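You operate a simulated robot arm through the tools that you are given. There is no shell and no other tool.

You are at the controls of a simulated robot arm. One attempt, no reset.

## Task
Rub the oil off plate one with cleaner from the orange tin.
Fine: use the prep pad and put it back; shut the tin. What is to be rubbed or washed off counts as gone when no trace of it is left.

It is judged by the outcome, as a careful person would: the job done as asked, and still so three seconds after it is handed in. It fails if anything else is knocked over, pushed out of place, dropped, spilled or broken.

## Robot
A 6-joint arm with a two-finger parallel gripper, fixed in place. Base frame: the origin is at the foot of the arm, x ahead of it, y to its left, z up; the work surface is at about z = 80. Lengths are in cm, angles in rad, forces in N, time in s.
With the tool pointing down near the work surface it reaches from about 24 to 64 cm from the base axis. Its first joint turns from -1.152 to 1.152 rad. Payload 2.7 kg.
The tool frame sits at the grasp point between the pads (the TCP): z along the fingers, y along the line on which they close. The tips reach 2.3 cm beyond it. Largest opening 9.4 cm; finger width 3.8, thickness 1; the body of the gripper, 5.4 by 9.6 cm, starts 3.9 cm behind the TCP.
Orientation is that of the tool frame in the base frame, as a unit quaternion [x, y, z, w]. With the fingers straight down and closing along the base's y, the tool's x points along the base's -x, its y along +y and its z along -z.

## Interface
- The arm moves only by the tool drive_tool. Its argument "increments" is a list that holds one entry, the list of rows, each a list of 7 numbers: the closure, from 0 (fully open) to 1 (shut), then the shift along the tool's x, y, z in units of 25 mm (1.0 is 25 mm), then the turn, a rotation vector about the tool's x, y, z in units of 4 degrees (1.0 is 4 degrees). In form: [[[fingers, x, y, z, rx, ry, rz], ...]]. A call has 1 to 20 rows; each row shifts and turns the commanded pose from where the row before left it, along the tool's axes as they then stand. A call with a number of a shift or a turn outside -1 to 1 is refused whole. Each row takes 0.2 s and may step no farther than 5 cm and 0.15 rad from the row before; otherwise, or with a gripper value out of range, the whole call is refused. Where a pose cannot be reached the arm comes as near as it can. A force on the tool above 40 N (or 10 N above the force at the start of the call, whichever is more), or a blocked arm, ends the call early, and 0.2 s more pass. Each finger travels about 4.5 cm/s and halts on what it meets, pressing with about 41 N; the grip force reading is that of the motor and also rises with nothing between the fingers. The clock runs only during rows and for 0.2 s after the last one: add rows that do not move to give the fingers time. It gives the time, the measured TCP pose, the force on the tool (base axes), the opening and the grip force at its end, in the units of the frame above (readings bear some noise), with the torque about the TCP (base axes, N m) and any sound that the robot's microphone picked up, and new pictures: "views" is both (left out), scene, wrist or none.
- Cameras (640 x 400 px; columns grow to the right, rows downward): "scene" is fixed at [6.88, -42.65, 140.53]; the picture's right is [0.84, -0.53, 0.00], its down [-0.30, -0.48, -0.83] and it looks along [0.44, 0.70, -0.56] (base axes); focal length 321 px, centre (320, 200). "wrist" rides on the gripper at [8.7, 1.6, -7.4] in the tool frame; the picture's right is [-0.18, 0.98, 0.00], its down [-0.58, -0.11, -0.81] and it looks along [-0.79, -0.15, 0.59] (tool axes); focal length 243 px, centre (320, 200).
- probe_pixels(camera, pixels): for up to 12 pixels [column, row] of the newest picture of that camera ("zoom" is the newest enlarged one), the place [x, y, z] in the base frame of the surface seen there, good to about 0.2 cm. It takes no simulated time.
- enlarge(camera, box): a new picture of the part [left, top, right, bottom] of that camera's present view, enlarged. It takes no simulated time.
- sign_off(): hands the job in; it is judged then, once.

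Unless the task says otherwise, let go and move clear before handing in.

The tools are called after "Emit:" by a JSON object that holds its "method" and its "body". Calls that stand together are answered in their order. drive_tool: Moves the arm, as the interface text tells. Its arguments: {"type":"object","properties":{"increments":{"type":"array"},"views":{"type":"string","enum":["both","scene","wrist","none"]}},"required":["increments"]} The other tools are called the same way: probe_pixels (camera, pixels) gives the place of the surface under pixels of a picture; enlarge (camera, box) takes an enlarged picture of a part of a camera's view; sign_off () hands the job in.

At the start:

```text
time_s: 0.0
ee_pos: [47.84, -3.29, 108.2]
tcp_rot: [-0.001, 1.0, 0.0, 0.001]
force: [0.4, 0.2, -0.5]
torque: [0.0, 0.01, -0.03]
gripper_width: 9.39
finger_force: 0.1
```

scene: 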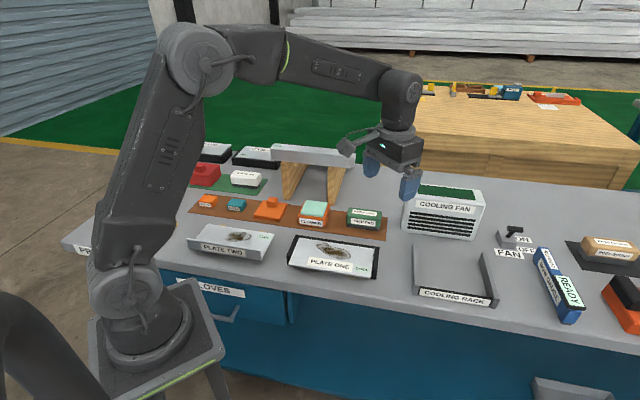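
wrist: 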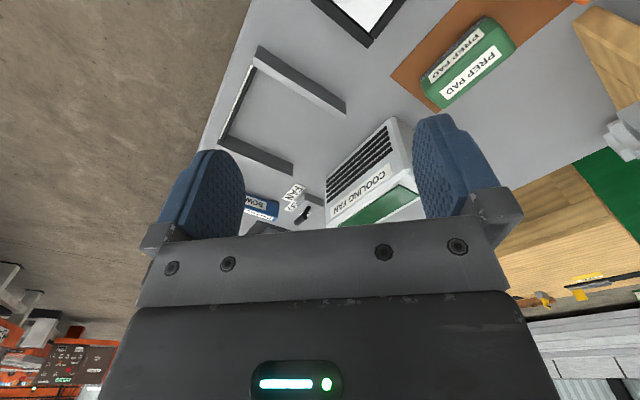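

The scene shows plate one near (335,255), an orange tin near (314,212) and the green prep pad near (364,217). I'll enlarge these areas before I move.

Emit:
{"method": "enlarge", "body": {"camera": "scene", "box": [180, 130, 400, 290]}}

Emit:
{"method": "enlarge", "body": {"camera": "scene", "box": [380, 170, 640, 340]}}

Emit:
{"method": "probe_pixels", "body": {"camera": "scene", "pixels": [[314, 208], [312, 222], [364, 212], [363, 222], [270, 205], [335, 250], [292, 263], [372, 276], [302, 236], [380, 246], [385, 235], [200, 200]]}}

```text
2.50 times, centred on (290, 210) of scene
```

zoom: 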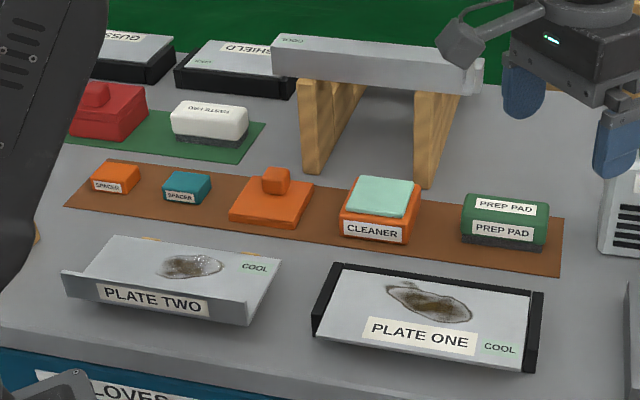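

```text
2.35 times, centred on (510, 255) of scene
```

zoom: 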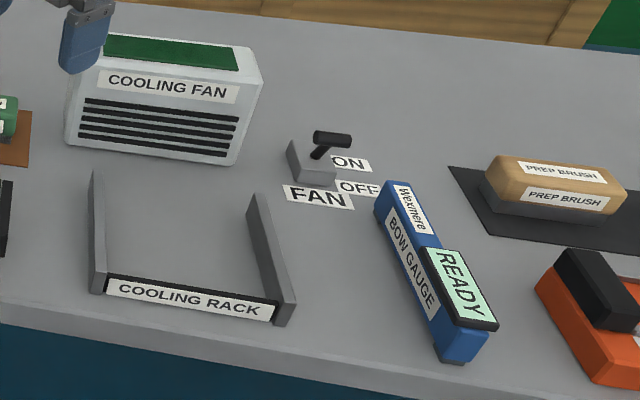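

```text
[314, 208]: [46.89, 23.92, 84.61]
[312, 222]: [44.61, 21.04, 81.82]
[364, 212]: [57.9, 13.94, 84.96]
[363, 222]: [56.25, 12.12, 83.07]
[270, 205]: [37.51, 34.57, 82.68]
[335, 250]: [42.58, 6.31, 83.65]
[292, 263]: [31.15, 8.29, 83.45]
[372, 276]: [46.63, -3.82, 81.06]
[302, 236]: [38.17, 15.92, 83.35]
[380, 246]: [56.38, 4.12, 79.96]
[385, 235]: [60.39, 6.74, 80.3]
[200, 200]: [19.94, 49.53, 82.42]
```

The orange tin of cleaner is open, with a mint-coloured fill. Its lid with a knob lies to its left, and the prep pad is to its right. I'll zoom in closer and measure the geometry.

Emit:
{"method": "enlarge", "body": {"camera": "scene", "box": [240, 190, 400, 290]}}

```text
4.00 times, centred on (320, 240) of scene
```

zoom: 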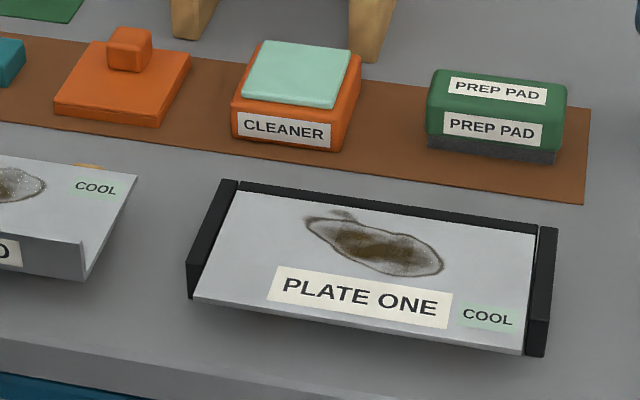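

Emit:
{"method": "probe_pixels", "body": {"camera": "zoom", "pixels": [[437, 75], [563, 88], [430, 102], [560, 115], [430, 140], [555, 158], [262, 48], [350, 52], [245, 98], [336, 104], [234, 136], [340, 150]]}}

Emit:
{"method": "probe_pixels", "body": {"camera": "zoom", "pixels": [[92, 44], [188, 60], [58, 104], [158, 116], [112, 32], [148, 34], [110, 50], [144, 65], [130, 33], [590, 110], [583, 202], [500, 192]]}}

Emit:
{"method": "probe_pixels", "body": {"camera": "zoom", "pixels": [[240, 195], [535, 238], [195, 297], [521, 350], [306, 216], [350, 215], [441, 268], [385, 275], [370, 245], [228, 186], [549, 235], [195, 265]]}}

```text
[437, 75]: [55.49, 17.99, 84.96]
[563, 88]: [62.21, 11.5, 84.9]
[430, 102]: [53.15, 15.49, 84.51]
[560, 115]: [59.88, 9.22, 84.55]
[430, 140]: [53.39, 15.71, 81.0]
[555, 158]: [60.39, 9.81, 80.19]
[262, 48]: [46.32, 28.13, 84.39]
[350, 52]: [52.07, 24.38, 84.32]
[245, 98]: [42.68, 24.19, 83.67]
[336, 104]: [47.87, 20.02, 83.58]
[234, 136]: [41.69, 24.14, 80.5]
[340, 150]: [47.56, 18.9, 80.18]
```

```text
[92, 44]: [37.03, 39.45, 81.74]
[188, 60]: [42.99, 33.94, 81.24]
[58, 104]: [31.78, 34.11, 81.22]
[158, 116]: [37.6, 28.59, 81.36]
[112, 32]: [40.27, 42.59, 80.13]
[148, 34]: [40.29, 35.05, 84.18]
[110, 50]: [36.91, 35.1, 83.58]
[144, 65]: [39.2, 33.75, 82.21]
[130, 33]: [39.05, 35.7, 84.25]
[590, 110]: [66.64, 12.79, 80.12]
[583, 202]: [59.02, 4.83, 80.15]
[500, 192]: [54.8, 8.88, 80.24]
```

```text
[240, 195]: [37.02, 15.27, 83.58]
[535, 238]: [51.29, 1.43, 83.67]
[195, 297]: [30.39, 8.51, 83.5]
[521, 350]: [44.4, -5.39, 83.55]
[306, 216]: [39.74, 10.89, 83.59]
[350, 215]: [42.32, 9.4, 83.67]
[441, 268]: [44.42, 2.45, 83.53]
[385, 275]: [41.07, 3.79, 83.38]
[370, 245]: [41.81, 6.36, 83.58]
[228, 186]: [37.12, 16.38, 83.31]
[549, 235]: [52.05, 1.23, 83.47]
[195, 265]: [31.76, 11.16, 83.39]
```

The plate runs at about -45° to base x, with its top at z≈83.6, and the pad and tin lie parallel to it. I'll probe the nearby obstacles (the bridge at (313,155) and the fan at (445,200)), and turn the tool by 45° while still high up.

Emit:
{"method": "probe_pixels", "body": {"camera": "scene", "pixels": [[275, 148], [353, 160], [290, 195], [335, 198], [420, 190], [478, 195], [405, 225], [470, 240], [440, 190], [411, 225], [245, 178], [205, 175]]}}

Emit:
{"method": "drive_tool", "body": {"increments": [[[0, 0, 0, 0, 0, 0, 1], [0, 0, 0, 0, 0, 0, 1], [0, 0, 0, 0, 0, 0, 1], [0, 0, 0, 0, 0, 0, 1], [0, 0, 0, 0, 0, 0, 1], [0, 0, 0, 0, 0, 0, 1], [0, 0, 0, 0, 0, 0, 1], [0, 0, 0, 0, 0, 0, 1], [0, 0, 0, 0, 0, 0, 1], [0, 0, 0, 0, 0, 0, 1], [0, 0, 0, 0, 0, 0, 1], [0, 0, 0, 0, 0, 0, 0.25], [0, 0, 0, 0, 0, 0, 0]]]}}

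```text
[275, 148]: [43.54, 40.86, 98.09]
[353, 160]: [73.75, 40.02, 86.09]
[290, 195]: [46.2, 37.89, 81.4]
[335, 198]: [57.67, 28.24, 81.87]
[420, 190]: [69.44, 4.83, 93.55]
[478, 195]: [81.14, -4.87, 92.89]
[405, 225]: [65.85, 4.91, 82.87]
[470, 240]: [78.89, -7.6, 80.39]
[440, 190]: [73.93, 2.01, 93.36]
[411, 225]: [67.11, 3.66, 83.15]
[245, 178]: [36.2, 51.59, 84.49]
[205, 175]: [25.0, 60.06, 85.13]
```

```text
time_s: 2.8
ee_pos: [47.77, -3.32, 108.17]
tcp_rot: [0.384, 0.923, 0.001, 0.001]
force: [1.2, 0.2, -0.5]
torque: [-0.01, 0.02, 0.03]
gripper_width: 9.4
finger_force: 0.0
```

scene: 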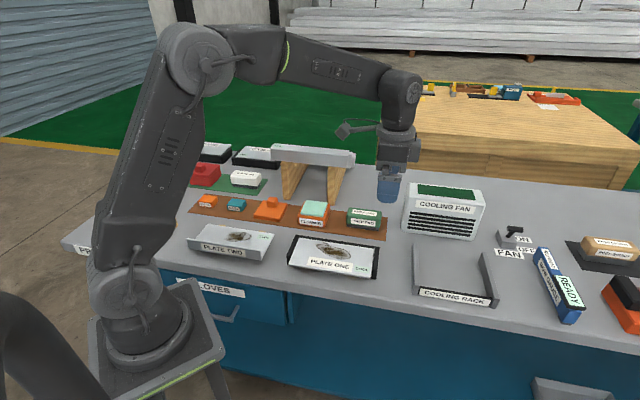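
wrist: 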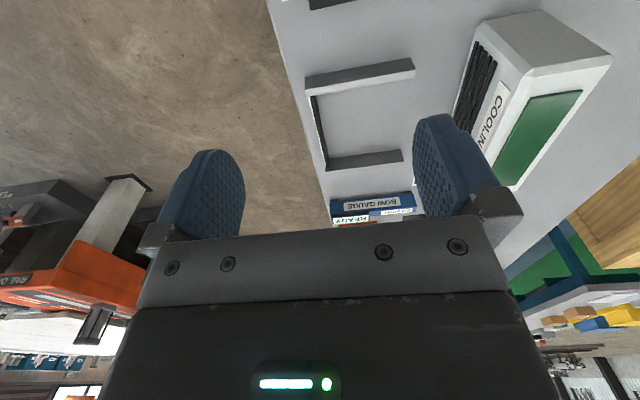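

The tool is now at 45°, with its x along (-0.707,0.707) and y along (0.707,0.707). Next I'll fly over the prep pad, centred near (57.8,13.7), and come down to z≈96.

Emit:
{"method": "drive_tool", "body": {"increments": [[[0, 0.246, 0.9588, 0.2, 0, 0, 0], [0, 0.246, 0.9588, 0.4, 0, 0, 0], [0, 0.246, 0.9588, 0.6, 0, 0, 0], [0, 0.246, 0.9588, 0.6, 0, 0, 0], [0, 0.246, 0.9588, 0.6, 0, 0, 0], [0, 0.246, 0.9588, 0.6, 0, 0, 0], [0, 0.246, 0.9588, 0.6, 0, 0, 0], [0, 0.246, 0.9588, 0.6, 0, 0, 0], [0, 0, 0, 0.4, 0, 0, 0], [0, 0, 0, 0, 0, 0, 0]]]}}

```text
time_s: 5.0
ee_pos: [57.72, 13.94, 96.76]
tcp_rot: [0.383, 0.924, 0.001, 0.001]
force: [0.1, 0.5, 0.2]
torque: [0.0, 0.0, -0.01]
gripper_width: 9.41
finger_force: 0.2
```

scene: 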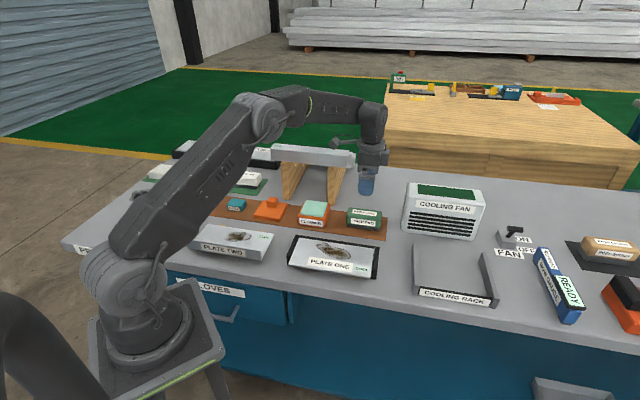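
wrist: 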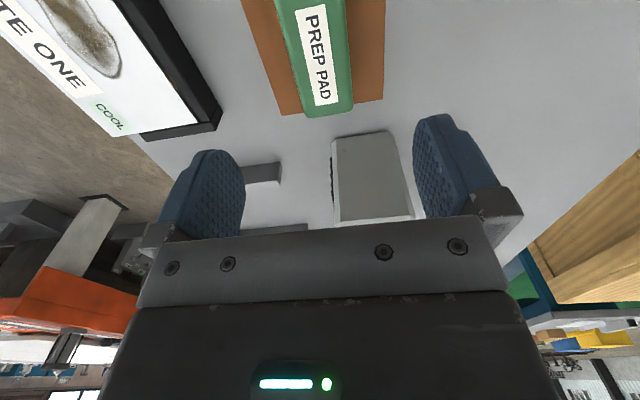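

The pad's end shows in the wrist view around (330,110). I'll probe it there to fix its centre and top height.

Emit:
{"method": "probe_pixels", "body": {"camera": "wrist", "pixels": [[302, 108], [352, 104], [307, 116], [350, 110], [284, 20], [343, 10], [325, 60], [310, 112], [284, 113], [382, 98], [160, 20], [222, 115]]}}

Emit:
{"method": "enlarge", "body": {"camera": "wrist", "box": [200, 0, 440, 150]}}

Emit:
{"method": "enlarge", "body": {"camera": "scene", "box": [240, 190, 400, 290]}}

```text
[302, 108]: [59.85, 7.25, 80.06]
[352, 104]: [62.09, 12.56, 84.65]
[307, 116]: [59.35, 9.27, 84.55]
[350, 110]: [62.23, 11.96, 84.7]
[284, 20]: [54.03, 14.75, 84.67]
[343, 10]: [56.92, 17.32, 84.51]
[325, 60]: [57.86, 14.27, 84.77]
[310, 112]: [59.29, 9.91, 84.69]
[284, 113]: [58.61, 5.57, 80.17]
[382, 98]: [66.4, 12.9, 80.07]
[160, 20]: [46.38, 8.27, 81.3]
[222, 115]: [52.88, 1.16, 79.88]
```

```text
2.67 times, centred on (320, 75) of wrist
```

zoom: 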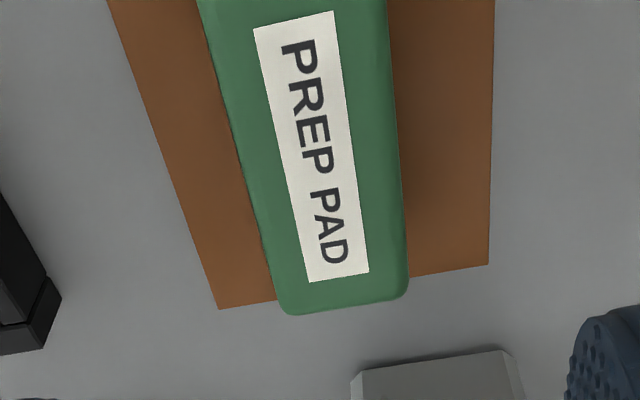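

```text
4.00 times, centred on (320, 240) of scene
```

zoom: 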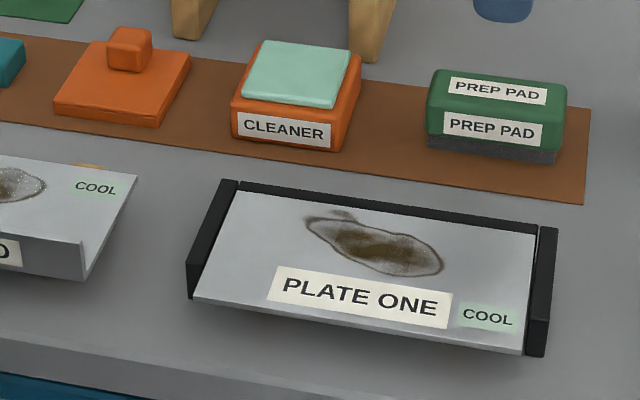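

The pad is centred at t≈50.5 along the tool y, 4.2 cm wide, with its top at z≈84.8. I'll correct the small offset, go down to TCP z≈84.0 and check before closing.

Emit:
{"method": "drive_tool", "body": {"increments": [[[0, -0.096, -0.056, 0.7, 0, 0, 0], [0, 0, 0, 0.9, 0, 0, 0], [0, 0, 0, 0.9, 0, 0, 0], [0, 0, 0, 0.9, 0, 0, 0], [0, 0, 0, 0.8, 0, 0, 0], [0, 0, 0, 0.5, 0, 0, 0], [0, 0, 0, 0.4, 0, 0, 0], [0, 0, 0, 0, 0, 0, 0]]]}}

```text
time_s: 6.8
ee_pos: [58.01, 13.4, 84.03]
tcp_rot: [0.383, 0.924, 0.001, 0.001]
force: [-0.5, 0.9, -0.2]
torque: [-0.01, -0.02, 0.02]
gripper_width: 9.4
finger_force: 0.0
```

scene: 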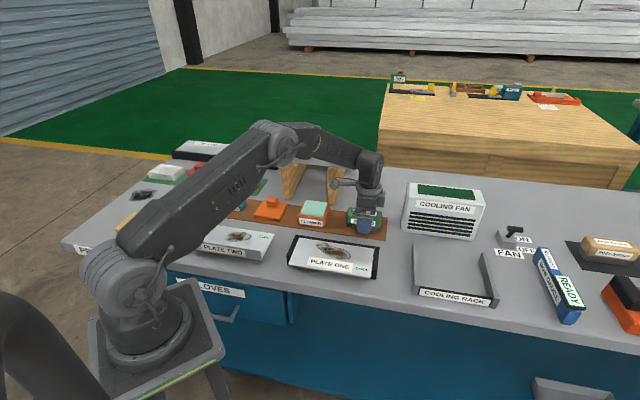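
wrist: 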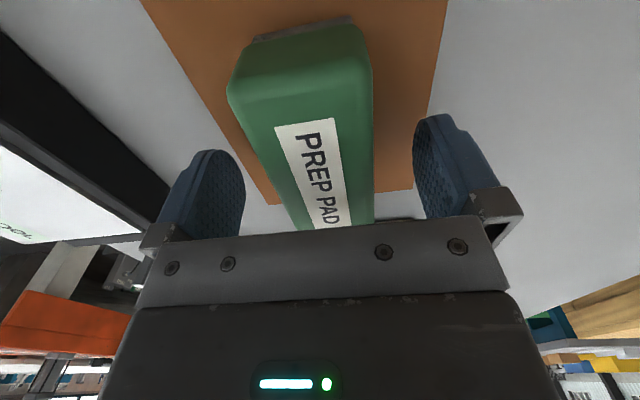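

The fingers straddle the pad with the TCP at z 84.03. I'll close on it and hold.

Emit:
{"method": "drive_tool", "body": {"increments": [[[0.3, 0, 0, 0, 0, 0, 0], [0.45, 0, 0, 0, 0, 0, 0], [0.6, 0, 0, 0, 0, 0, 0], [0.8, 0, 0, 0, 0, 0, 0], [1, 0, 0, 0, 0, 0, 0], [1, 0, 0, 0, 0, 0, 0], [1, 0, 0, 0, 0, 0, 0]]]}}

```text
time_s: 8.4
ee_pos: [57.87, 13.46, 84.12]
tcp_rot: [0.383, 0.924, 0.0, 0.001]
force: [-0.2, 0.4, 1.6]
torque: [-0.03, -0.01, 0.0]
gripper_width: 4.54
finger_force: 41.0
```

scene: 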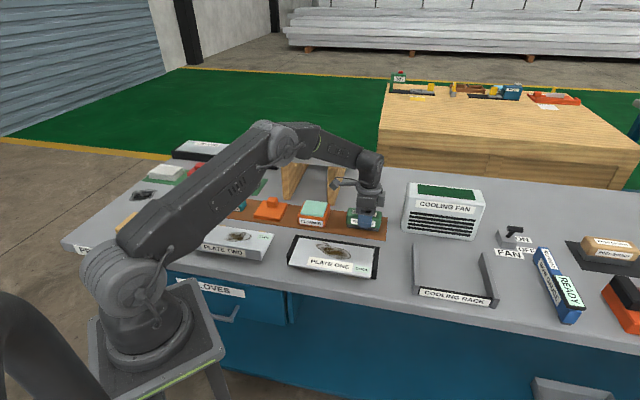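
wrist: 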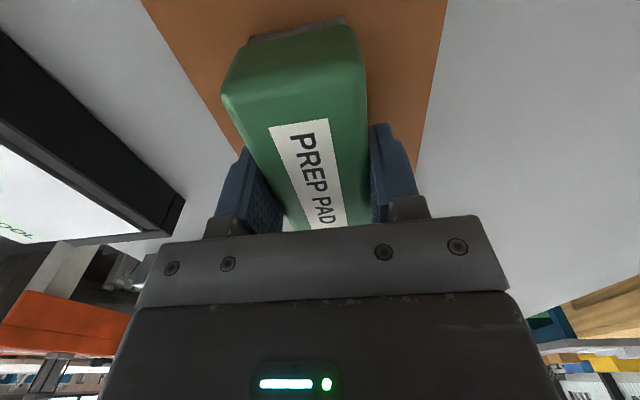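

The pad is gripped at a width of 4.54 cm. I'll lift it 8 cm and carry it along +x tool to above the tin of cleaner.

Emit:
{"method": "drive_tool", "body": {"increments": [[[1, 0, 0, -0.4, 0, 0, 0], [1, 0, 0, -0.7, 0, 0, 0], [1, 0, 0, -0.8, 0, 0, 0], [1, 0, 0, -0.8, 0, 0, 0], [1, 0, 0, -0.5, 0, 0, 0], [1, 0, 0, 0, 0, 0, 0]]]}}

```text
time_s: 9.8
ee_pos: [58.03, 13.48, 92.23]
tcp_rot: [0.383, 0.924, 0.001, 0.002]
force: [-0.6, -0.6, -1.5]
torque: [-0.03, -0.04, 0.01]
gripper_width: 4.54
finger_force: 41.4
```

scene: 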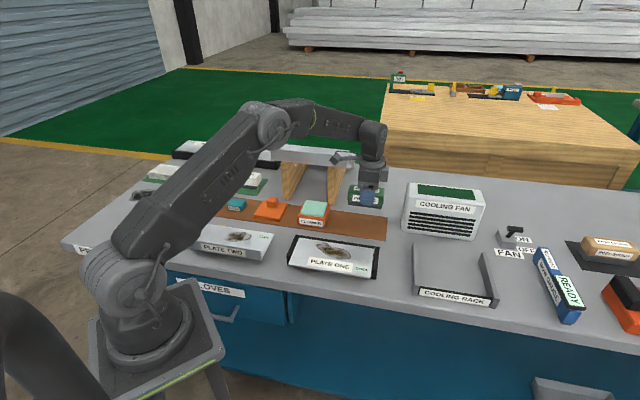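
wrist: 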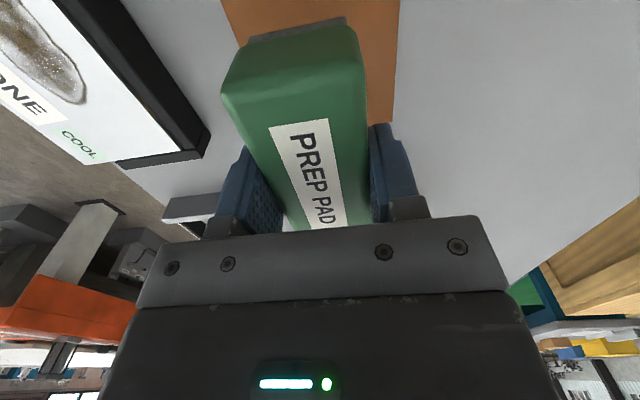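

The pad lifted cleanly off the mat. Now I'll carry it over the tin.

Emit:
{"method": "drive_tool", "body": {"increments": [[[1, 0.5, 0, 0, 0, 0, 0], [1, 0.8, 0, 0, 0, 0, 0], [1, 0.9, 0, 0, 0, 0, 0], [1, 0.9, 0, 0, 0, 0, 0], [1, 0.9, 0, 0, 0, 0, 0], [1, 0.9, 0, 0, 0, 0, 0], [1, 0.7, 0, 0, 0, 0, 0], [1, 0.36, 0, 0, 0, 0, 0], [1, 0, 0, 0, 0, 0, 0]]]}}

Emit:
{"method": "enlarge", "body": {"camera": "scene", "box": [240, 160, 400, 260]}}

```text
time_s: 11.8
ee_pos: [47.41, 23.94, 92.12]
tcp_rot: [0.383, 0.924, 0.0, 0.001]
force: [1.0, 1.0, -1.5]
torque: [-0.01, 0.01, 0.03]
gripper_width: 4.54
finger_force: 40.8
```

scene: 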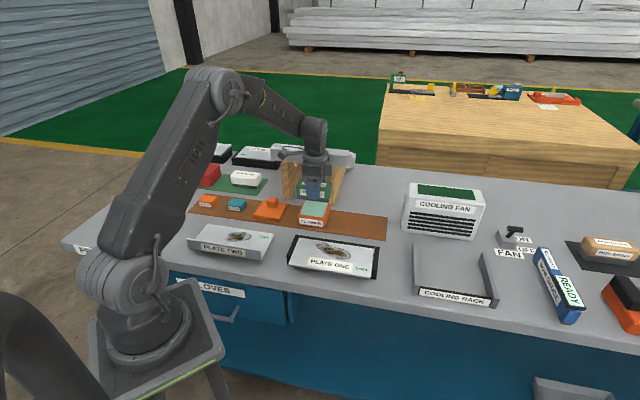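
wrist: 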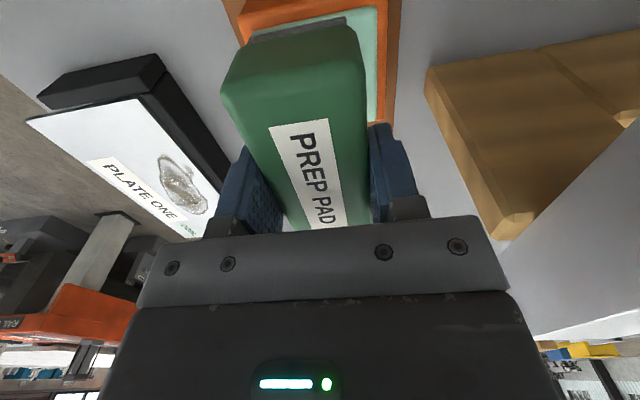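

```text
4.00 times, centred on (320, 210) of scene
```

zoom: 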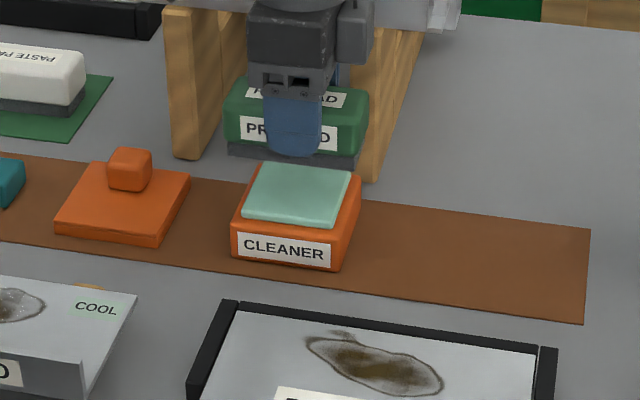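

The pad hovers over the tin. I'll probe the tin's visible edges in the wrist view and the mint surface in the scene zoom.

Emit:
{"method": "probe_pixels", "body": {"camera": "wrist", "pixels": [[378, 30], [374, 90], [372, 110], [386, 60], [384, 105], [245, 15], [250, 38], [370, 20], [380, 118]]}}

Emit:
{"method": "probe_pixels", "body": {"camera": "zoom", "pixels": [[260, 205], [300, 190], [340, 180], [330, 210], [290, 220], [265, 170], [246, 222], [337, 228], [232, 225], [340, 238], [232, 255], [342, 268]]}}

```text
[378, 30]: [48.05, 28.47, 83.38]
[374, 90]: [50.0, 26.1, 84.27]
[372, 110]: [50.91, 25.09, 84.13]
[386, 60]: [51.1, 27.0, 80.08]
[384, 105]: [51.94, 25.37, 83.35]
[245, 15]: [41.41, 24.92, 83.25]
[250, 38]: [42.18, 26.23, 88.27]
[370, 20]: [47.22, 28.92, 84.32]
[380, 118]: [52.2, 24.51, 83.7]
```

```text
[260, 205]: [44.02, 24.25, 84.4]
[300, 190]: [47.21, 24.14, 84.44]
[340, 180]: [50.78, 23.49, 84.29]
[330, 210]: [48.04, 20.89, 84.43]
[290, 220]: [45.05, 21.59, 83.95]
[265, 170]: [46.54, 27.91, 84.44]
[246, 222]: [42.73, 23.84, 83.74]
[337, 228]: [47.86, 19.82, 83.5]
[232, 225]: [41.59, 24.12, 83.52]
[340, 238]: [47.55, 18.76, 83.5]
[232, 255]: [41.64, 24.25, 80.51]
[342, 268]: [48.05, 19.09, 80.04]
```

The mint top is at z≈84.4 and the tin rim at 83.5. The pad's underside is about 3.87 cm below the TCP, so contact should come at TCP z≈88.25. I'll come down slowly.

Emit:
{"method": "drive_tool", "body": {"increments": [[[1, 0, 0, 0.5, 0, 0, 0], [1, 0, 0, 0.5, 0, 0, 0], [1, 0, 0, 0.3, 0, 0, 0], [1, 0, 0, 0.1, 0, 0, 0], [1, 0, 0, 0.06, 0, 0, 0], [1, 0, 0, 0.04, 0, 0, 0], [1, 0, 0, 0, 0, 0, 0]]]}}

```text
time_s: 13.4
ee_pos: [47.53, 24.06, 88.23]
tcp_rot: [0.382, 0.924, 0.0, 0.001]
force: [-0.5, 0.3, -1.1]
torque: [0.01, 0.0, 0.0]
gripper_width: 4.55
finger_force: 41.1
```

scene: 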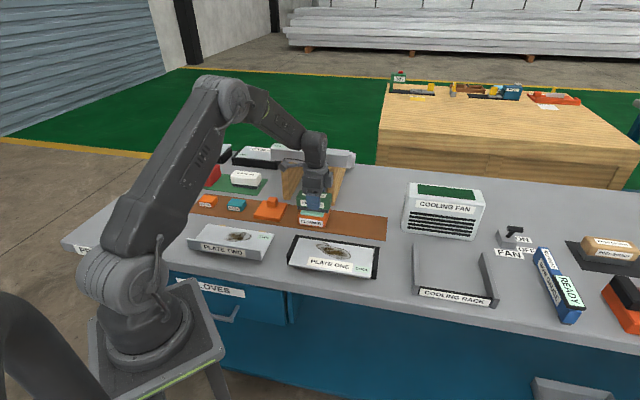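
wrist: 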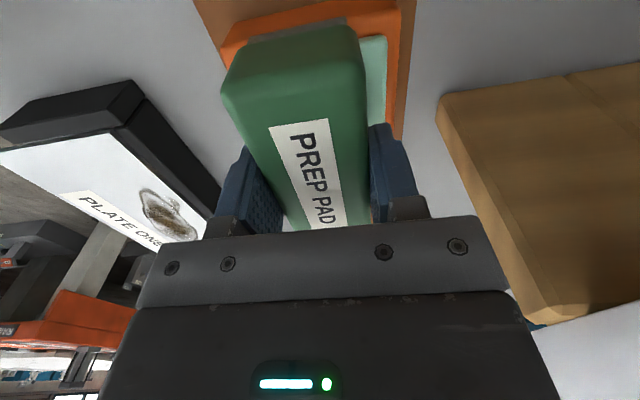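

The force is still about the pad's own weight, so there is no firm contact yet. I'll creep down in 1 mm steps.

Emit:
{"method": "drive_tool", "body": {"increments": [[[1, 0, 0, 0.04, 0, 0, 0], [1, 0, 0, 0.04, 0, 0, 0], [1, 0, 0, 0, 0, 0, 0]]], "views": "none"}}

```text
time_s: 14.2
ee_pos: [47.35, 24.01, 88.34]
tcp_rot: [0.383, 0.924, 0.002, 0.003]
force: [-2.9, 1.4, 16.1]
torque: [-0.04, 0.49, -0.04]
gripper_width: 4.55
finger_force: 40.8
```

Contact reads 16 N. I'll hold the dab for a moment, then lift and look at the tin.

Emit:
{"method": "drive_tool", "body": {"increments": [[[1, 0, 0, 0, 0, 0, 0], [1, 0, 0, 0, 0, 0, 0], [1, 0, 0, 0, 0, 0, 0], [1, 0, 0, 0, 0, 0, 0], [1, 0, 0, -0.3, 0, 0, 0], [1, 0, 0, -0.6, 0, 0, 0], [1, 0, 0, -0.8, 0, 0, 0], [1, 0, 0, 0, 0, 0, 0]]]}}

Emit:
{"method": "enlarge", "body": {"camera": "scene", "box": [240, 160, 400, 260]}}

```text
time_s: 16.0
ee_pos: [47.34, 24.04, 92.28]
tcp_rot: [0.382, 0.924, 0.0, 0.0]
force: [0.8, 0.3, 0.1]
torque: [0.01, -0.01, 0.01]
gripper_width: 4.55
finger_force: 41.5
```

scene: 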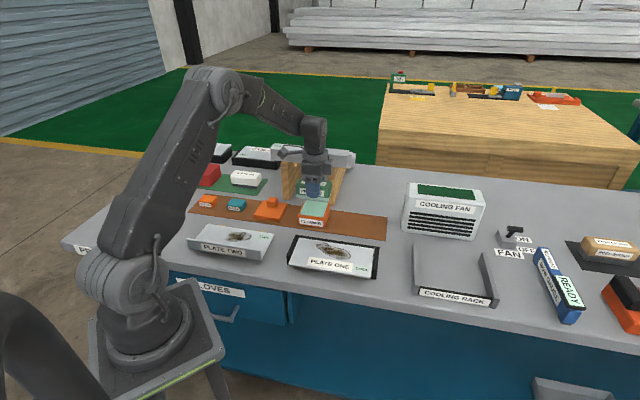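
wrist: 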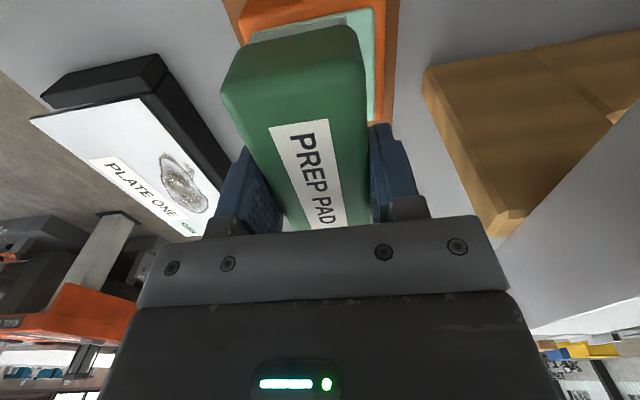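

```text
4.00 times, centred on (320, 210) of scene
```

zoom: 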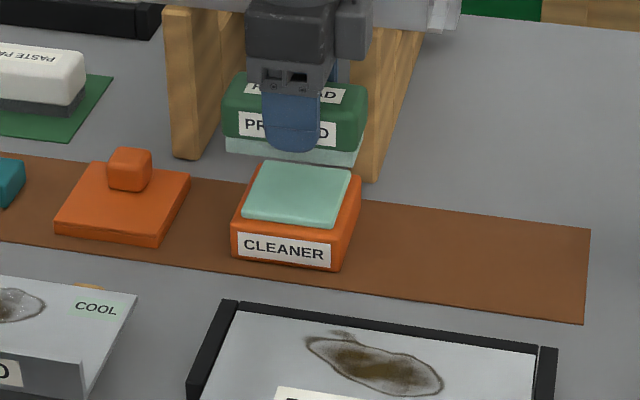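

The pad's underside has turned mint, so it is charged. Before rubbing, I'll measure the plate's surface, its black rails and the oil outline.

Emit:
{"method": "enlarge", "body": {"camera": "wrist", "box": [20, 40, 240, 250]}}

Emit:
{"method": "enlarge", "body": {"camera": "scene", "box": [280, 225, 390, 290]}}

```text
1.90 times, centred on (130, 145) of wrist
```

zoom: 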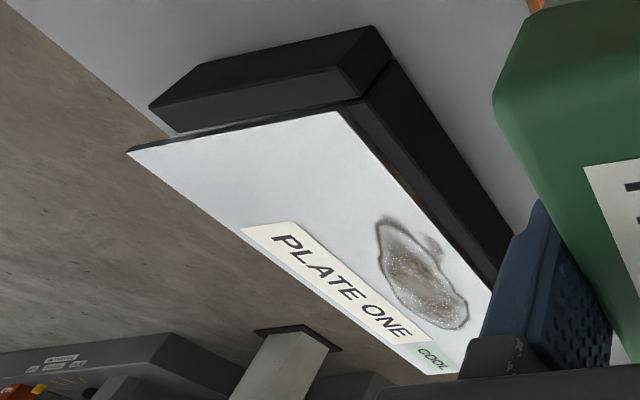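

```text
5.82 times, centred on (335, 258) of scene
```

zoom: 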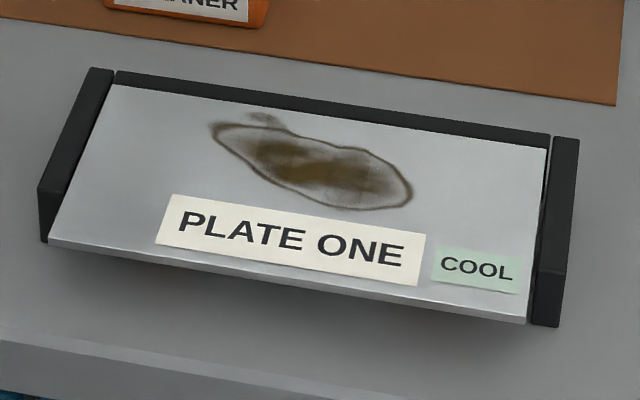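

Emit:
{"method": "probe_pixels", "body": {"camera": "zoom", "pixels": [[100, 75], [60, 150], [45, 215], [200, 85], [330, 103], [500, 130], [545, 145], [565, 160], [550, 240], [120, 95], [540, 155], [525, 320]]}}

Emit:
{"method": "probe_pixels", "body": {"camera": "zoom", "pixels": [[212, 124], [250, 114], [285, 122], [345, 145], [390, 165], [412, 195], [405, 207], [365, 211], [300, 190], [245, 160], [220, 138], [325, 172]]}}

Emit:
{"method": "probe_pixels", "body": {"camera": "zoom", "pixels": [[175, 190], [260, 208], [340, 222], [425, 233], [155, 243], [415, 286], [80, 150], [480, 180], [53, 240], [300, 285], [200, 255], [300, 100]]}}

```text
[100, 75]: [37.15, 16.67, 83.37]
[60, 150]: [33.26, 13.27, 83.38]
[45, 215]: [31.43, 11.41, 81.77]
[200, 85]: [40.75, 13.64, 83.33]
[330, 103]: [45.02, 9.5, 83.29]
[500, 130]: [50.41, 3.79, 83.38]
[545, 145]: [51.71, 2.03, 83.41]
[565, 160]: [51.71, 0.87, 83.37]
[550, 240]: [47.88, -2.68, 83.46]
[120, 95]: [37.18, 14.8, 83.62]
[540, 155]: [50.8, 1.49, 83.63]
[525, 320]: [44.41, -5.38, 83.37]
```

```text
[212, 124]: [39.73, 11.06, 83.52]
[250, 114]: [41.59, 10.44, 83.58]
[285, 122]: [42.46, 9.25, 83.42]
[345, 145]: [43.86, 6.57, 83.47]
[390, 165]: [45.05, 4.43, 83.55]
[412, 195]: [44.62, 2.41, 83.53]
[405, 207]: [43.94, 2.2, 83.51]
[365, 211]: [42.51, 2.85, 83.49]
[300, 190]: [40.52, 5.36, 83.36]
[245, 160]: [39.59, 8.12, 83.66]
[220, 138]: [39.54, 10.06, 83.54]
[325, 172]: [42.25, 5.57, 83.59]
```

```text
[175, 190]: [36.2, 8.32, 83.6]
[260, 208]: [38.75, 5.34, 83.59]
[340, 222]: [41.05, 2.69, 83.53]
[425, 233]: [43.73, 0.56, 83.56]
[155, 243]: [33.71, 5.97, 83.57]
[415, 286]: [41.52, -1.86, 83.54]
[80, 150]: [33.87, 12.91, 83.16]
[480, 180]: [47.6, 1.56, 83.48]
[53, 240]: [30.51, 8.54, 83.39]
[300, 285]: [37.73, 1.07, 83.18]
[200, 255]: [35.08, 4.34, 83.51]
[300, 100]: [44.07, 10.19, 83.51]
```

The rails sit about 0.2 cm below the plate's top, at 83.37 against 83.55, so the pad can pass over them. They hold the plate at both ends and the back, so I'll stroke along its length. First I'll move above the oil.

Emit:
{"method": "drive_tool", "body": {"increments": [[[1, -0.25, -0.4, -0.1, 0, 0, 0], [1, -0.441, -0.774, 0, 0, 0, 0], [1, -0.441, -0.774, 0, 0, 0, 0], [1, -0.441, -0.774, 0, 0, 0, 0], [1, -0.441, -0.774, 0, 0, 0, 0], [1, -0.441, -0.774, 0, 0, 0, 0], [1, -0.441, -0.774, 0, 0, 0, 0], [1, -0.441, -0.774, 0, 0, 0, 0], [1, -0.19, -0.372, 0.1, 0, 0, 0], [1, 0, 0, 0, 0, 0, 0]]]}}

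Emit:
{"method": "enlarge", "body": {"camera": "scene", "box": [240, 160, 400, 290]}}

```text
time_s: 18.2
ee_pos: [42.75, 6.82, 92.18]
tcp_rot: [0.383, 0.924, 0.0, 0.001]
force: [0.7, 1.5, -0.3]
torque: [0.0, -0.01, 0.03]
gripper_width: 4.52
finger_force: 41.3
```

scene: 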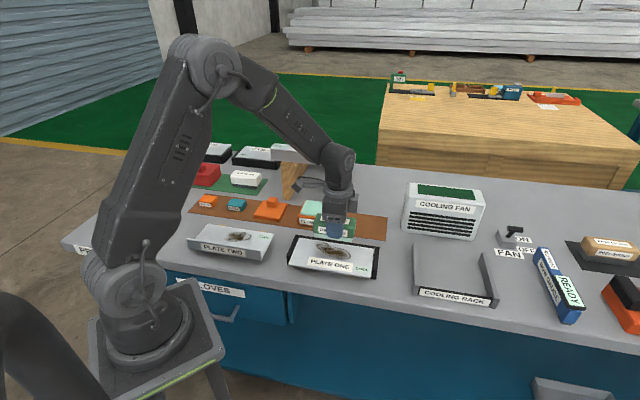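
wrist: 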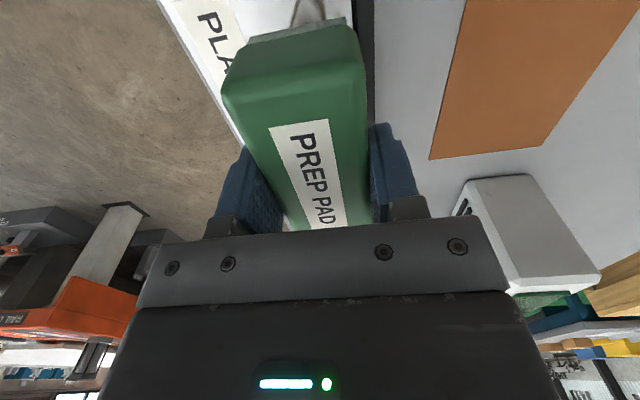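

```text
3.08 times, centred on (320, 225) of scene
```

zoom: 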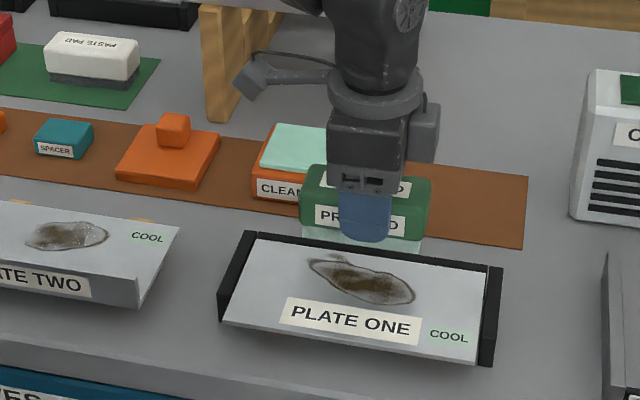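

The pad is over the oil at s 25.4, t 35.05. I'll go down to just above the plate, then creep into contact.

Emit:
{"method": "drive_tool", "body": {"increments": [[[1, 0, 0, 0.5, 0, 0, 0], [1, 0, 0, 0.6, 0, 0, 0], [1, 0, 0, 0.45, 0, 0, 0], [1, 0, 0, 0.2, 0, 0, 0], [1, 0, 0, 0.06, 0, 0, 0], [1, 0, 0, 0.04, 0, 0, 0], [1, 0, 0, 0, 0, 0, 0]]], "views": "none"}}

```text
time_s: 19.8
ee_pos: [42.66, 6.72, 87.67]
tcp_rot: [0.383, 0.924, 0.001, 0.001]
force: [0.1, -0.1, -1.3]
torque: [-0.02, 0.0, -0.01]
gripper_width: 4.55
finger_force: 41.3
```

There's no contact yet at z≈87.6. I'll creep on in 1 mm steps.

Emit:
{"method": "drive_tool", "body": {"increments": [[[1, 0, 0, 0.04, 0, 0, 0], [1, 0, 0, 0.02, 0, 0, 0], [1, 0, 0, 0, 0, 0, 0]]], "views": "none"}}

```text
time_s: 20.6
ee_pos: [42.62, 6.76, 87.51]
tcp_rot: [0.384, 0.923, 0.0, 0.001]
force: [0.5, -0.2, -1.7]
torque: [-0.01, -0.02, -0.01]
gripper_width: 4.52
finger_force: 41.2
```

Emit:
{"method": "drive_tool", "body": {"increments": [[[1, 0, 0, 0.04, 0, 0, 0], [1, 0, 0, 0, 0, 0, 0]]], "views": "none"}}

```text
time_s: 21.2
ee_pos: [42.54, 6.74, 87.53]
tcp_rot: [0.382, 0.924, 0.001, 0.001]
force: [0.8, 0.4, -0.8]
torque: [-0.02, -0.02, -0.01]
gripper_width: 4.57
finger_force: 40.8
```

Readings still show only the pad's weight at z≈87.5. I'll take another 1 mm step.

Emit:
{"method": "drive_tool", "body": {"increments": [[[1, 0, 0, 0.04, 0, 0, 0], [1, 0, 0, 0, 0, 0, 0]]], "views": "none"}}

```text
time_s: 21.8
ee_pos: [42.65, 6.77, 87.46]
tcp_rot: [0.382, 0.924, 0.0, 0.002]
force: [0.1, -0.7, 0.5]
torque: [-0.14, -0.03, 0.02]
gripper_width: 4.55
finger_force: 41.0
```

Contact is starting: the force z rose to +0.5 and the torque to -0.14. One more small step, then I'll check the load.

Emit:
{"method": "drive_tool", "body": {"increments": [[[1, 0, 0, 0.03, 0, 0, 0], [1, 0, 0, 0, 0, 0, 0]]], "views": "none"}}

```text
time_s: 22.4
ee_pos: [42.65, 6.89, 87.34]
tcp_rot: [0.382, 0.924, 0.0, 0.002]
force: [-6.1, 1.2, 19.1]
torque: [-0.02, 0.38, -0.02]
gripper_width: 4.55
finger_force: 41.5
```

The load is 19 N. I'll ease off a little and make one gentle lengthwise stroke of ±2 cm.

Emit:
{"method": "drive_tool", "body": {"increments": [[[1, 0, 0, -0.012, 0, 0, 0], [1, 0.2, 0, 0, 0, 0, 0], [1, 0.3, 0, 0, 0, 0, 0], [1, 0.3, 0, 0, 0, 0, 0], [1, -0.3, 0, 0, 0, 0, 0], [1, -0.4, 0, 0, 0, 0, 0], [1, -0.4, 0, 0, 0, 0, 0], [1, -0.3, 0, 0, 0, 0, 0], [1, -0.2, 0, 0, 0, 0, 0], [1, 0.3, 0, 0, 0, 0, 0], [1, 0.3, 0, 0, 0, 0, 0], [1, 0.2, 0, 0, 0, 0, 0], [1, 0, 0, 0, 0, 0, 0]]]}}

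Emit:
{"method": "enlarge", "body": {"camera": "scene", "box": [240, 180, 400, 290]}}

```text
time_s: 25.2
ee_pos: [42.57, 6.88, 87.4]
tcp_rot: [0.383, 0.924, 0.001, 0.002]
force: [1.9, -1.3, 2.7]
torque: [-0.2, -0.21, 0.02]
gripper_width: 4.51
finger_force: 40.8
```

scene: 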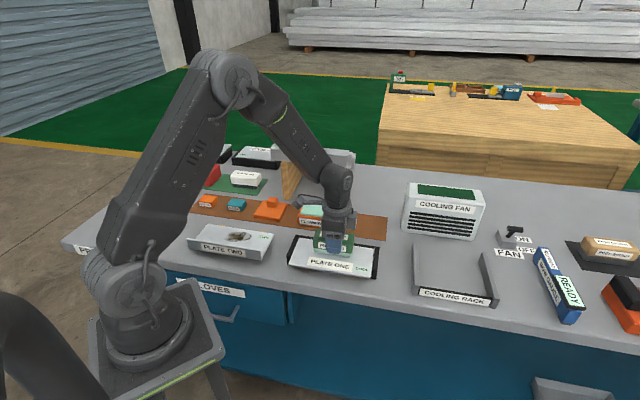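
wrist: 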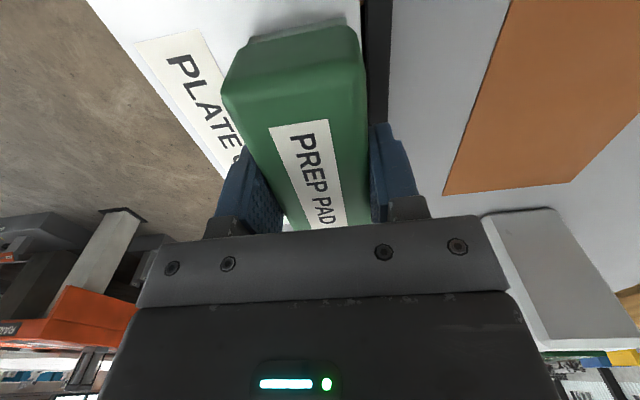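

```text
3.64 times, centred on (320, 235) of scene
```

zoom: 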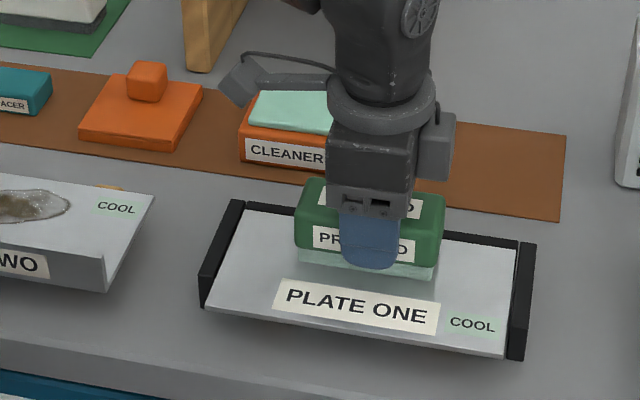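

The plate has stayed put and the load is now light at about 4 N. I'll press slightly more, stroke again, then lift to see the result.

Emit:
{"method": "drive_tool", "body": {"increments": [[[1, 0, 0, 0.012, 0, 0, 0], [1, 0.3, 0, 0, 0, 0, 0], [1, 0.4, 0, 0, 0, 0, 0], [1, 0.3, 0, 0, 0, 0, 0], [1, -0.3, 0, 0, 0, 0, 0], [1, -0.4, 0, 0, 0, 0, 0], [1, -0.4, 0, 0, 0, 0, 0], [1, -0.4, 0, 0, 0, 0, 0], [1, -0.4, 0, 0, 0, 0, 0], [1, 0.3, 0, 0, 0, 0, 0], [1, 0.4, 0, 0, 0, 0, 0], [1, 0.2, 0, 0, 0, 0, 0], [1, 0, 0, 0, 0, 0, 0]]], "views": "none"}}

```text
time_s: 28.0
ee_pos: [42.72, 6.82, 87.26]
tcp_rot: [0.382, 0.924, 0.001, 0.002]
force: [6.2, -6.7, 24.7]
torque: [0.04, 0.39, 0.07]
gripper_width: 4.54
finger_force: 40.7
```

The load reached about 25 N with the plate still steady. I'll lift 5 cm and look at the oil.

Emit:
{"method": "drive_tool", "body": {"increments": [[[1, 0, 0, -0.3, 0, 0, 0], [1, 0, 0, -0.7, 0, 0, 0], [1, 0, 0, -0.7, 0, 0, 0], [1, 0, 0, -0.3, 0, 0, 0], [1, 0, 0, 0, 0, 0, 0]]], "views": "scene"}}

Emit:
{"method": "enlarge", "body": {"camera": "scene", "box": [280, 205, 390, 290]}}

```text
time_s: 29.2
ee_pos: [42.65, 6.82, 92.2]
tcp_rot: [0.383, 0.924, 0.001, 0.001]
force: [-0.5, 0.4, -0.9]
torque: [0.05, 0.01, -0.03]
gripper_width: 4.55
finger_force: 41.2
```

scene: 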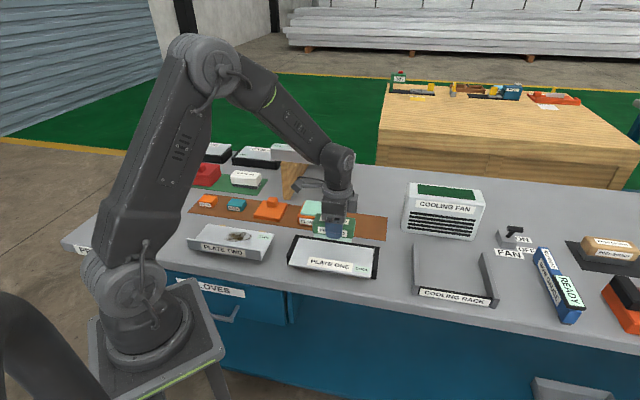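

```text
4.71 times, centred on (335, 248) of scene
```

zoom: 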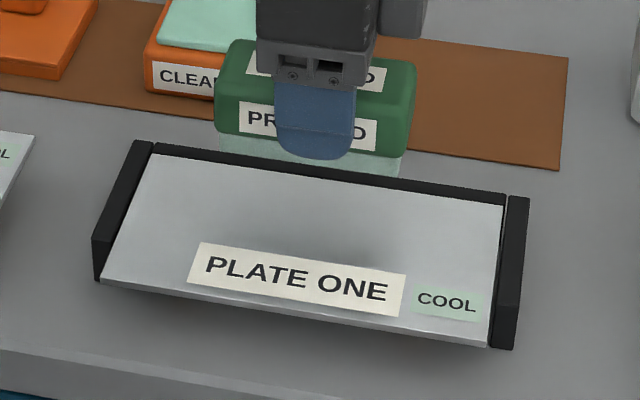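

The oil looks gone, with only a soft shadow near (390,250) of the zoom, probably cast by the pad. I'll enlarge further to check for traces.

Emit:
{"method": "enlarge", "body": {"camera": "scene", "box": [300, 233, 370, 275]}}

```text
9.14 times, centred on (335, 254) of scene
```

zoom: 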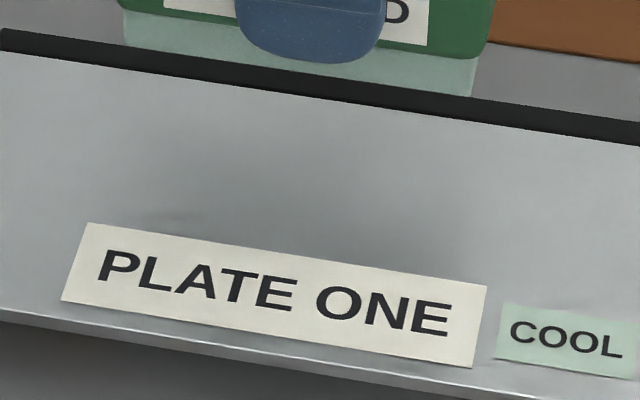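

It looks clean, though the first strokes only just reached the front edge of the oil at t≈32. To be sure, I'll make a second pass 1 cm further forward while the pad is still charged.

Emit:
{"method": "drive_tool", "body": {"increments": [[[1, 0, -0.42, 0, 0, 0, 0], [1, 0, 0, 0.6, 0, 0, 0], [1, 0, 0, 0.6, 0, 0, 0], [1, 0, 0, 0.5, 0, 0, 0], [1, 0, 0, 0.2, 0, 0, 0], [1, 0, 0, 0.06, 0, 0, 0], [1, 0, 0, 0, 0, 0, 0]]], "views": "none"}}

```text
time_s: 30.8
ee_pos: [41.95, 5.97, 87.34]
tcp_rot: [0.383, 0.924, 0.0, 0.001]
force: [-1.0, -1.4, 5.7]
torque: [-0.2, -0.06, -0.06]
gripper_width: 4.54
finger_force: 40.6
```

The pad is in light contact at about 6 N, at t≈33.9. I'll stroke lengthwise here.

Emit:
{"method": "drive_tool", "body": {"increments": [[[1, 0, 0, 0.006, 0, 0, 0], [1, 0.3, 0, 0, 0, 0, 0], [1, 0.4, 0, 0, 0, 0, 0], [1, 0.3, 0, 0, 0, 0, 0], [1, -0.3, 0, 0, 0, 0, 0], [1, -0.4, 0, 0, 0, 0, 0], [1, -0.4, 0, 0, 0, 0, 0], [1, -0.4, 0, 0, 0, 0, 0], [1, -0.4, 0, 0, 0, 0, 0], [1, 0.4, 0, 0, 0, 0, 0], [1, 0.4, 0, 0, 0, 0, 0], [1, 0.4, 0, 0, 0, 0, 0], [1, 0.4, 0, 0, 0, 0, 0], [1, 0.3, 0, 0, 0, 0, 0], [1, -0.3, 0, 0, 0, 0, 0], [1, -0.3, 0, 0, 0, 0, 0], [1, 0, 0, 0, 0, 0, 0]]], "views": "none"}}

```text
time_s: 34.4
ee_pos: [41.1, 6.7, 87.19]
tcp_rot: [0.382, 0.924, -0.001, 0.001]
force: [-4.5, 3.8, 16.3]
torque: [-0.1, -0.13, 0.05]
gripper_width: 4.54
finger_force: 41.3
```

The second pass is done at about 16 N with the plate steady. I'll lift and move up and left so the wrist camera can look at the plate.

Emit:
{"method": "drive_tool", "body": {"increments": [[[1, 0, 0, -0.3, 0, 0, 0], [1, 0, 0, -0.7, 0, 0, 0], [1, 0, 0, -0.8, 0, 0, 0], [1, 0, 0, -0.8, 0, 0, 0], [1, 0.4, 0.5, -0.5, 0, 0, 0], [1, 0.6, 0.8, -0.3, 0, 0, 0], [1, 0.7, 0.9, -0.3, 0, 0, 0], [1, 0.7, 0.9, -0.2, 0, 0, 0], [1, 0.7, 0.9, -0.1, 0, 0, 0], [1, 0.6, 0.8, 0, 0, 0, 0], [1, 0.4, 0.5, 0, 0, 0, 0], [1, 0, 0, 0, 0, 0, 0]]]}}

Emit:
{"method": "enlarge", "body": {"camera": "scene", "box": [280, 225, 390, 290]}}

```text
time_s: 37.0
ee_pos: [43.28, 23.47, 97.27]
tcp_rot: [0.382, 0.924, 0.001, 0.001]
force: [0.3, -0.7, -0.6]
torque: [0.03, 0.01, 0.03]
gripper_width: 4.53
finger_force: 41.5
```

scene: 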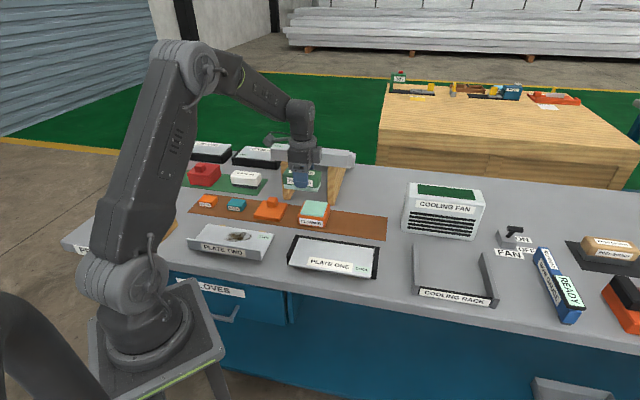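
wrist: 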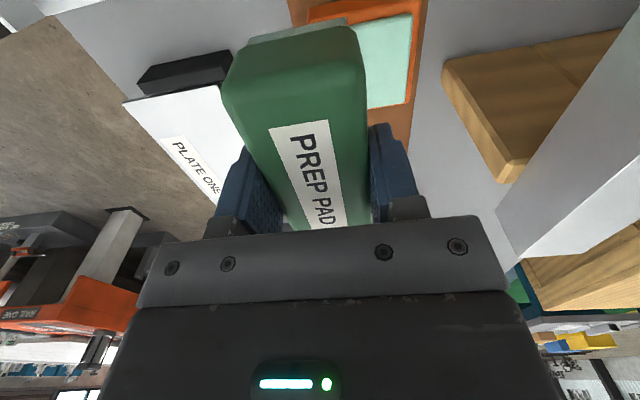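

```text
5.82 times, centred on (335, 258) of scene
```

zoom: 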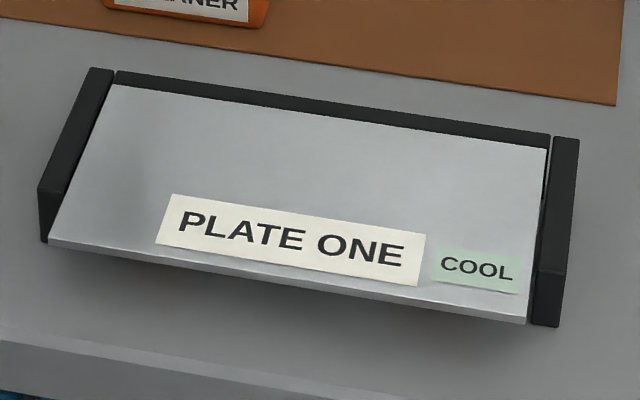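

From the scene camera the plate looks fully clean. The held pad blocks the wrist view here, so I'll go back to the spot over the tin from which the oil patch was visible earlier.

Emit:
{"method": "drive_tool", "body": {"increments": [[[1, -0.4, 0.5, 0.4, 0, 0, 0], [1, -0.4, 0.5, 0.6, 0, 0, 0], [1, -0.2, 0.3, 0.6, 0, 0, 0], [1, 0, 0, 0, 0, 0, 0]]], "views": "wrist"}}

Emit:
{"method": "enlarge", "body": {"camera": "wrist", "box": [20, 60, 230, 240]}}

Emit:
{"method": "enlarge", "body": {"camera": "scene", "box": [295, 232, 375, 278]}}

```text
time_s: 38.0
ee_pos: [47.41, 23.95, 93.28]
tcp_rot: [0.384, 0.923, 0.0, 0.001]
force: [0.0, -0.4, -0.7]
torque: [-0.04, 0.0, -0.02]
gripper_width: 4.52
finger_force: 41.3
```

wrist: 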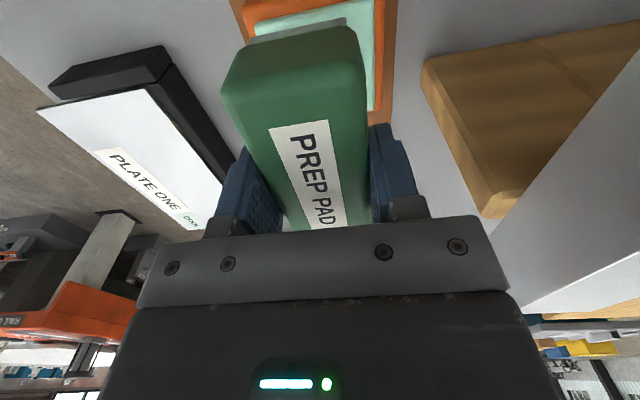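

```text
2.22 times, centred on (125, 150) of wrist
```

zoom: 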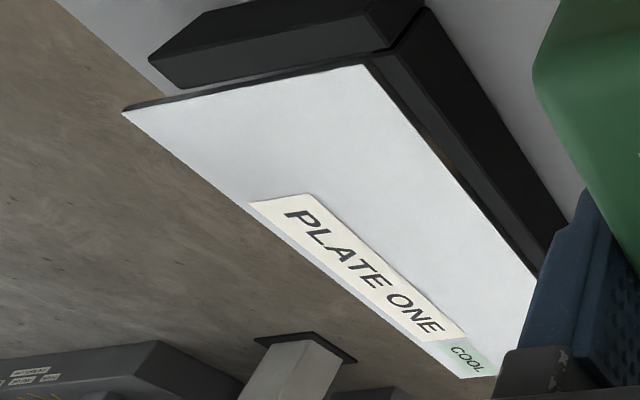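

```text
8.00 times, centred on (335, 255) of scene
```

zoom: 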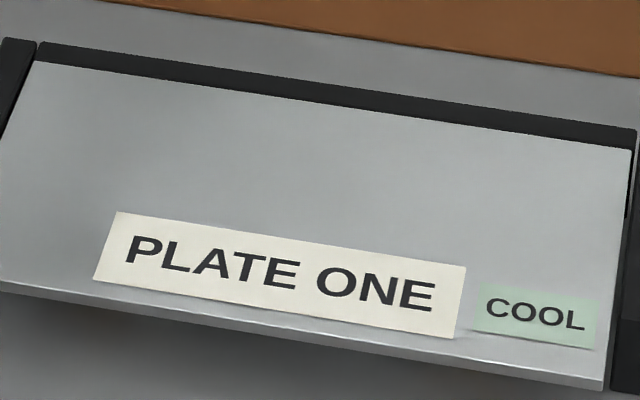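

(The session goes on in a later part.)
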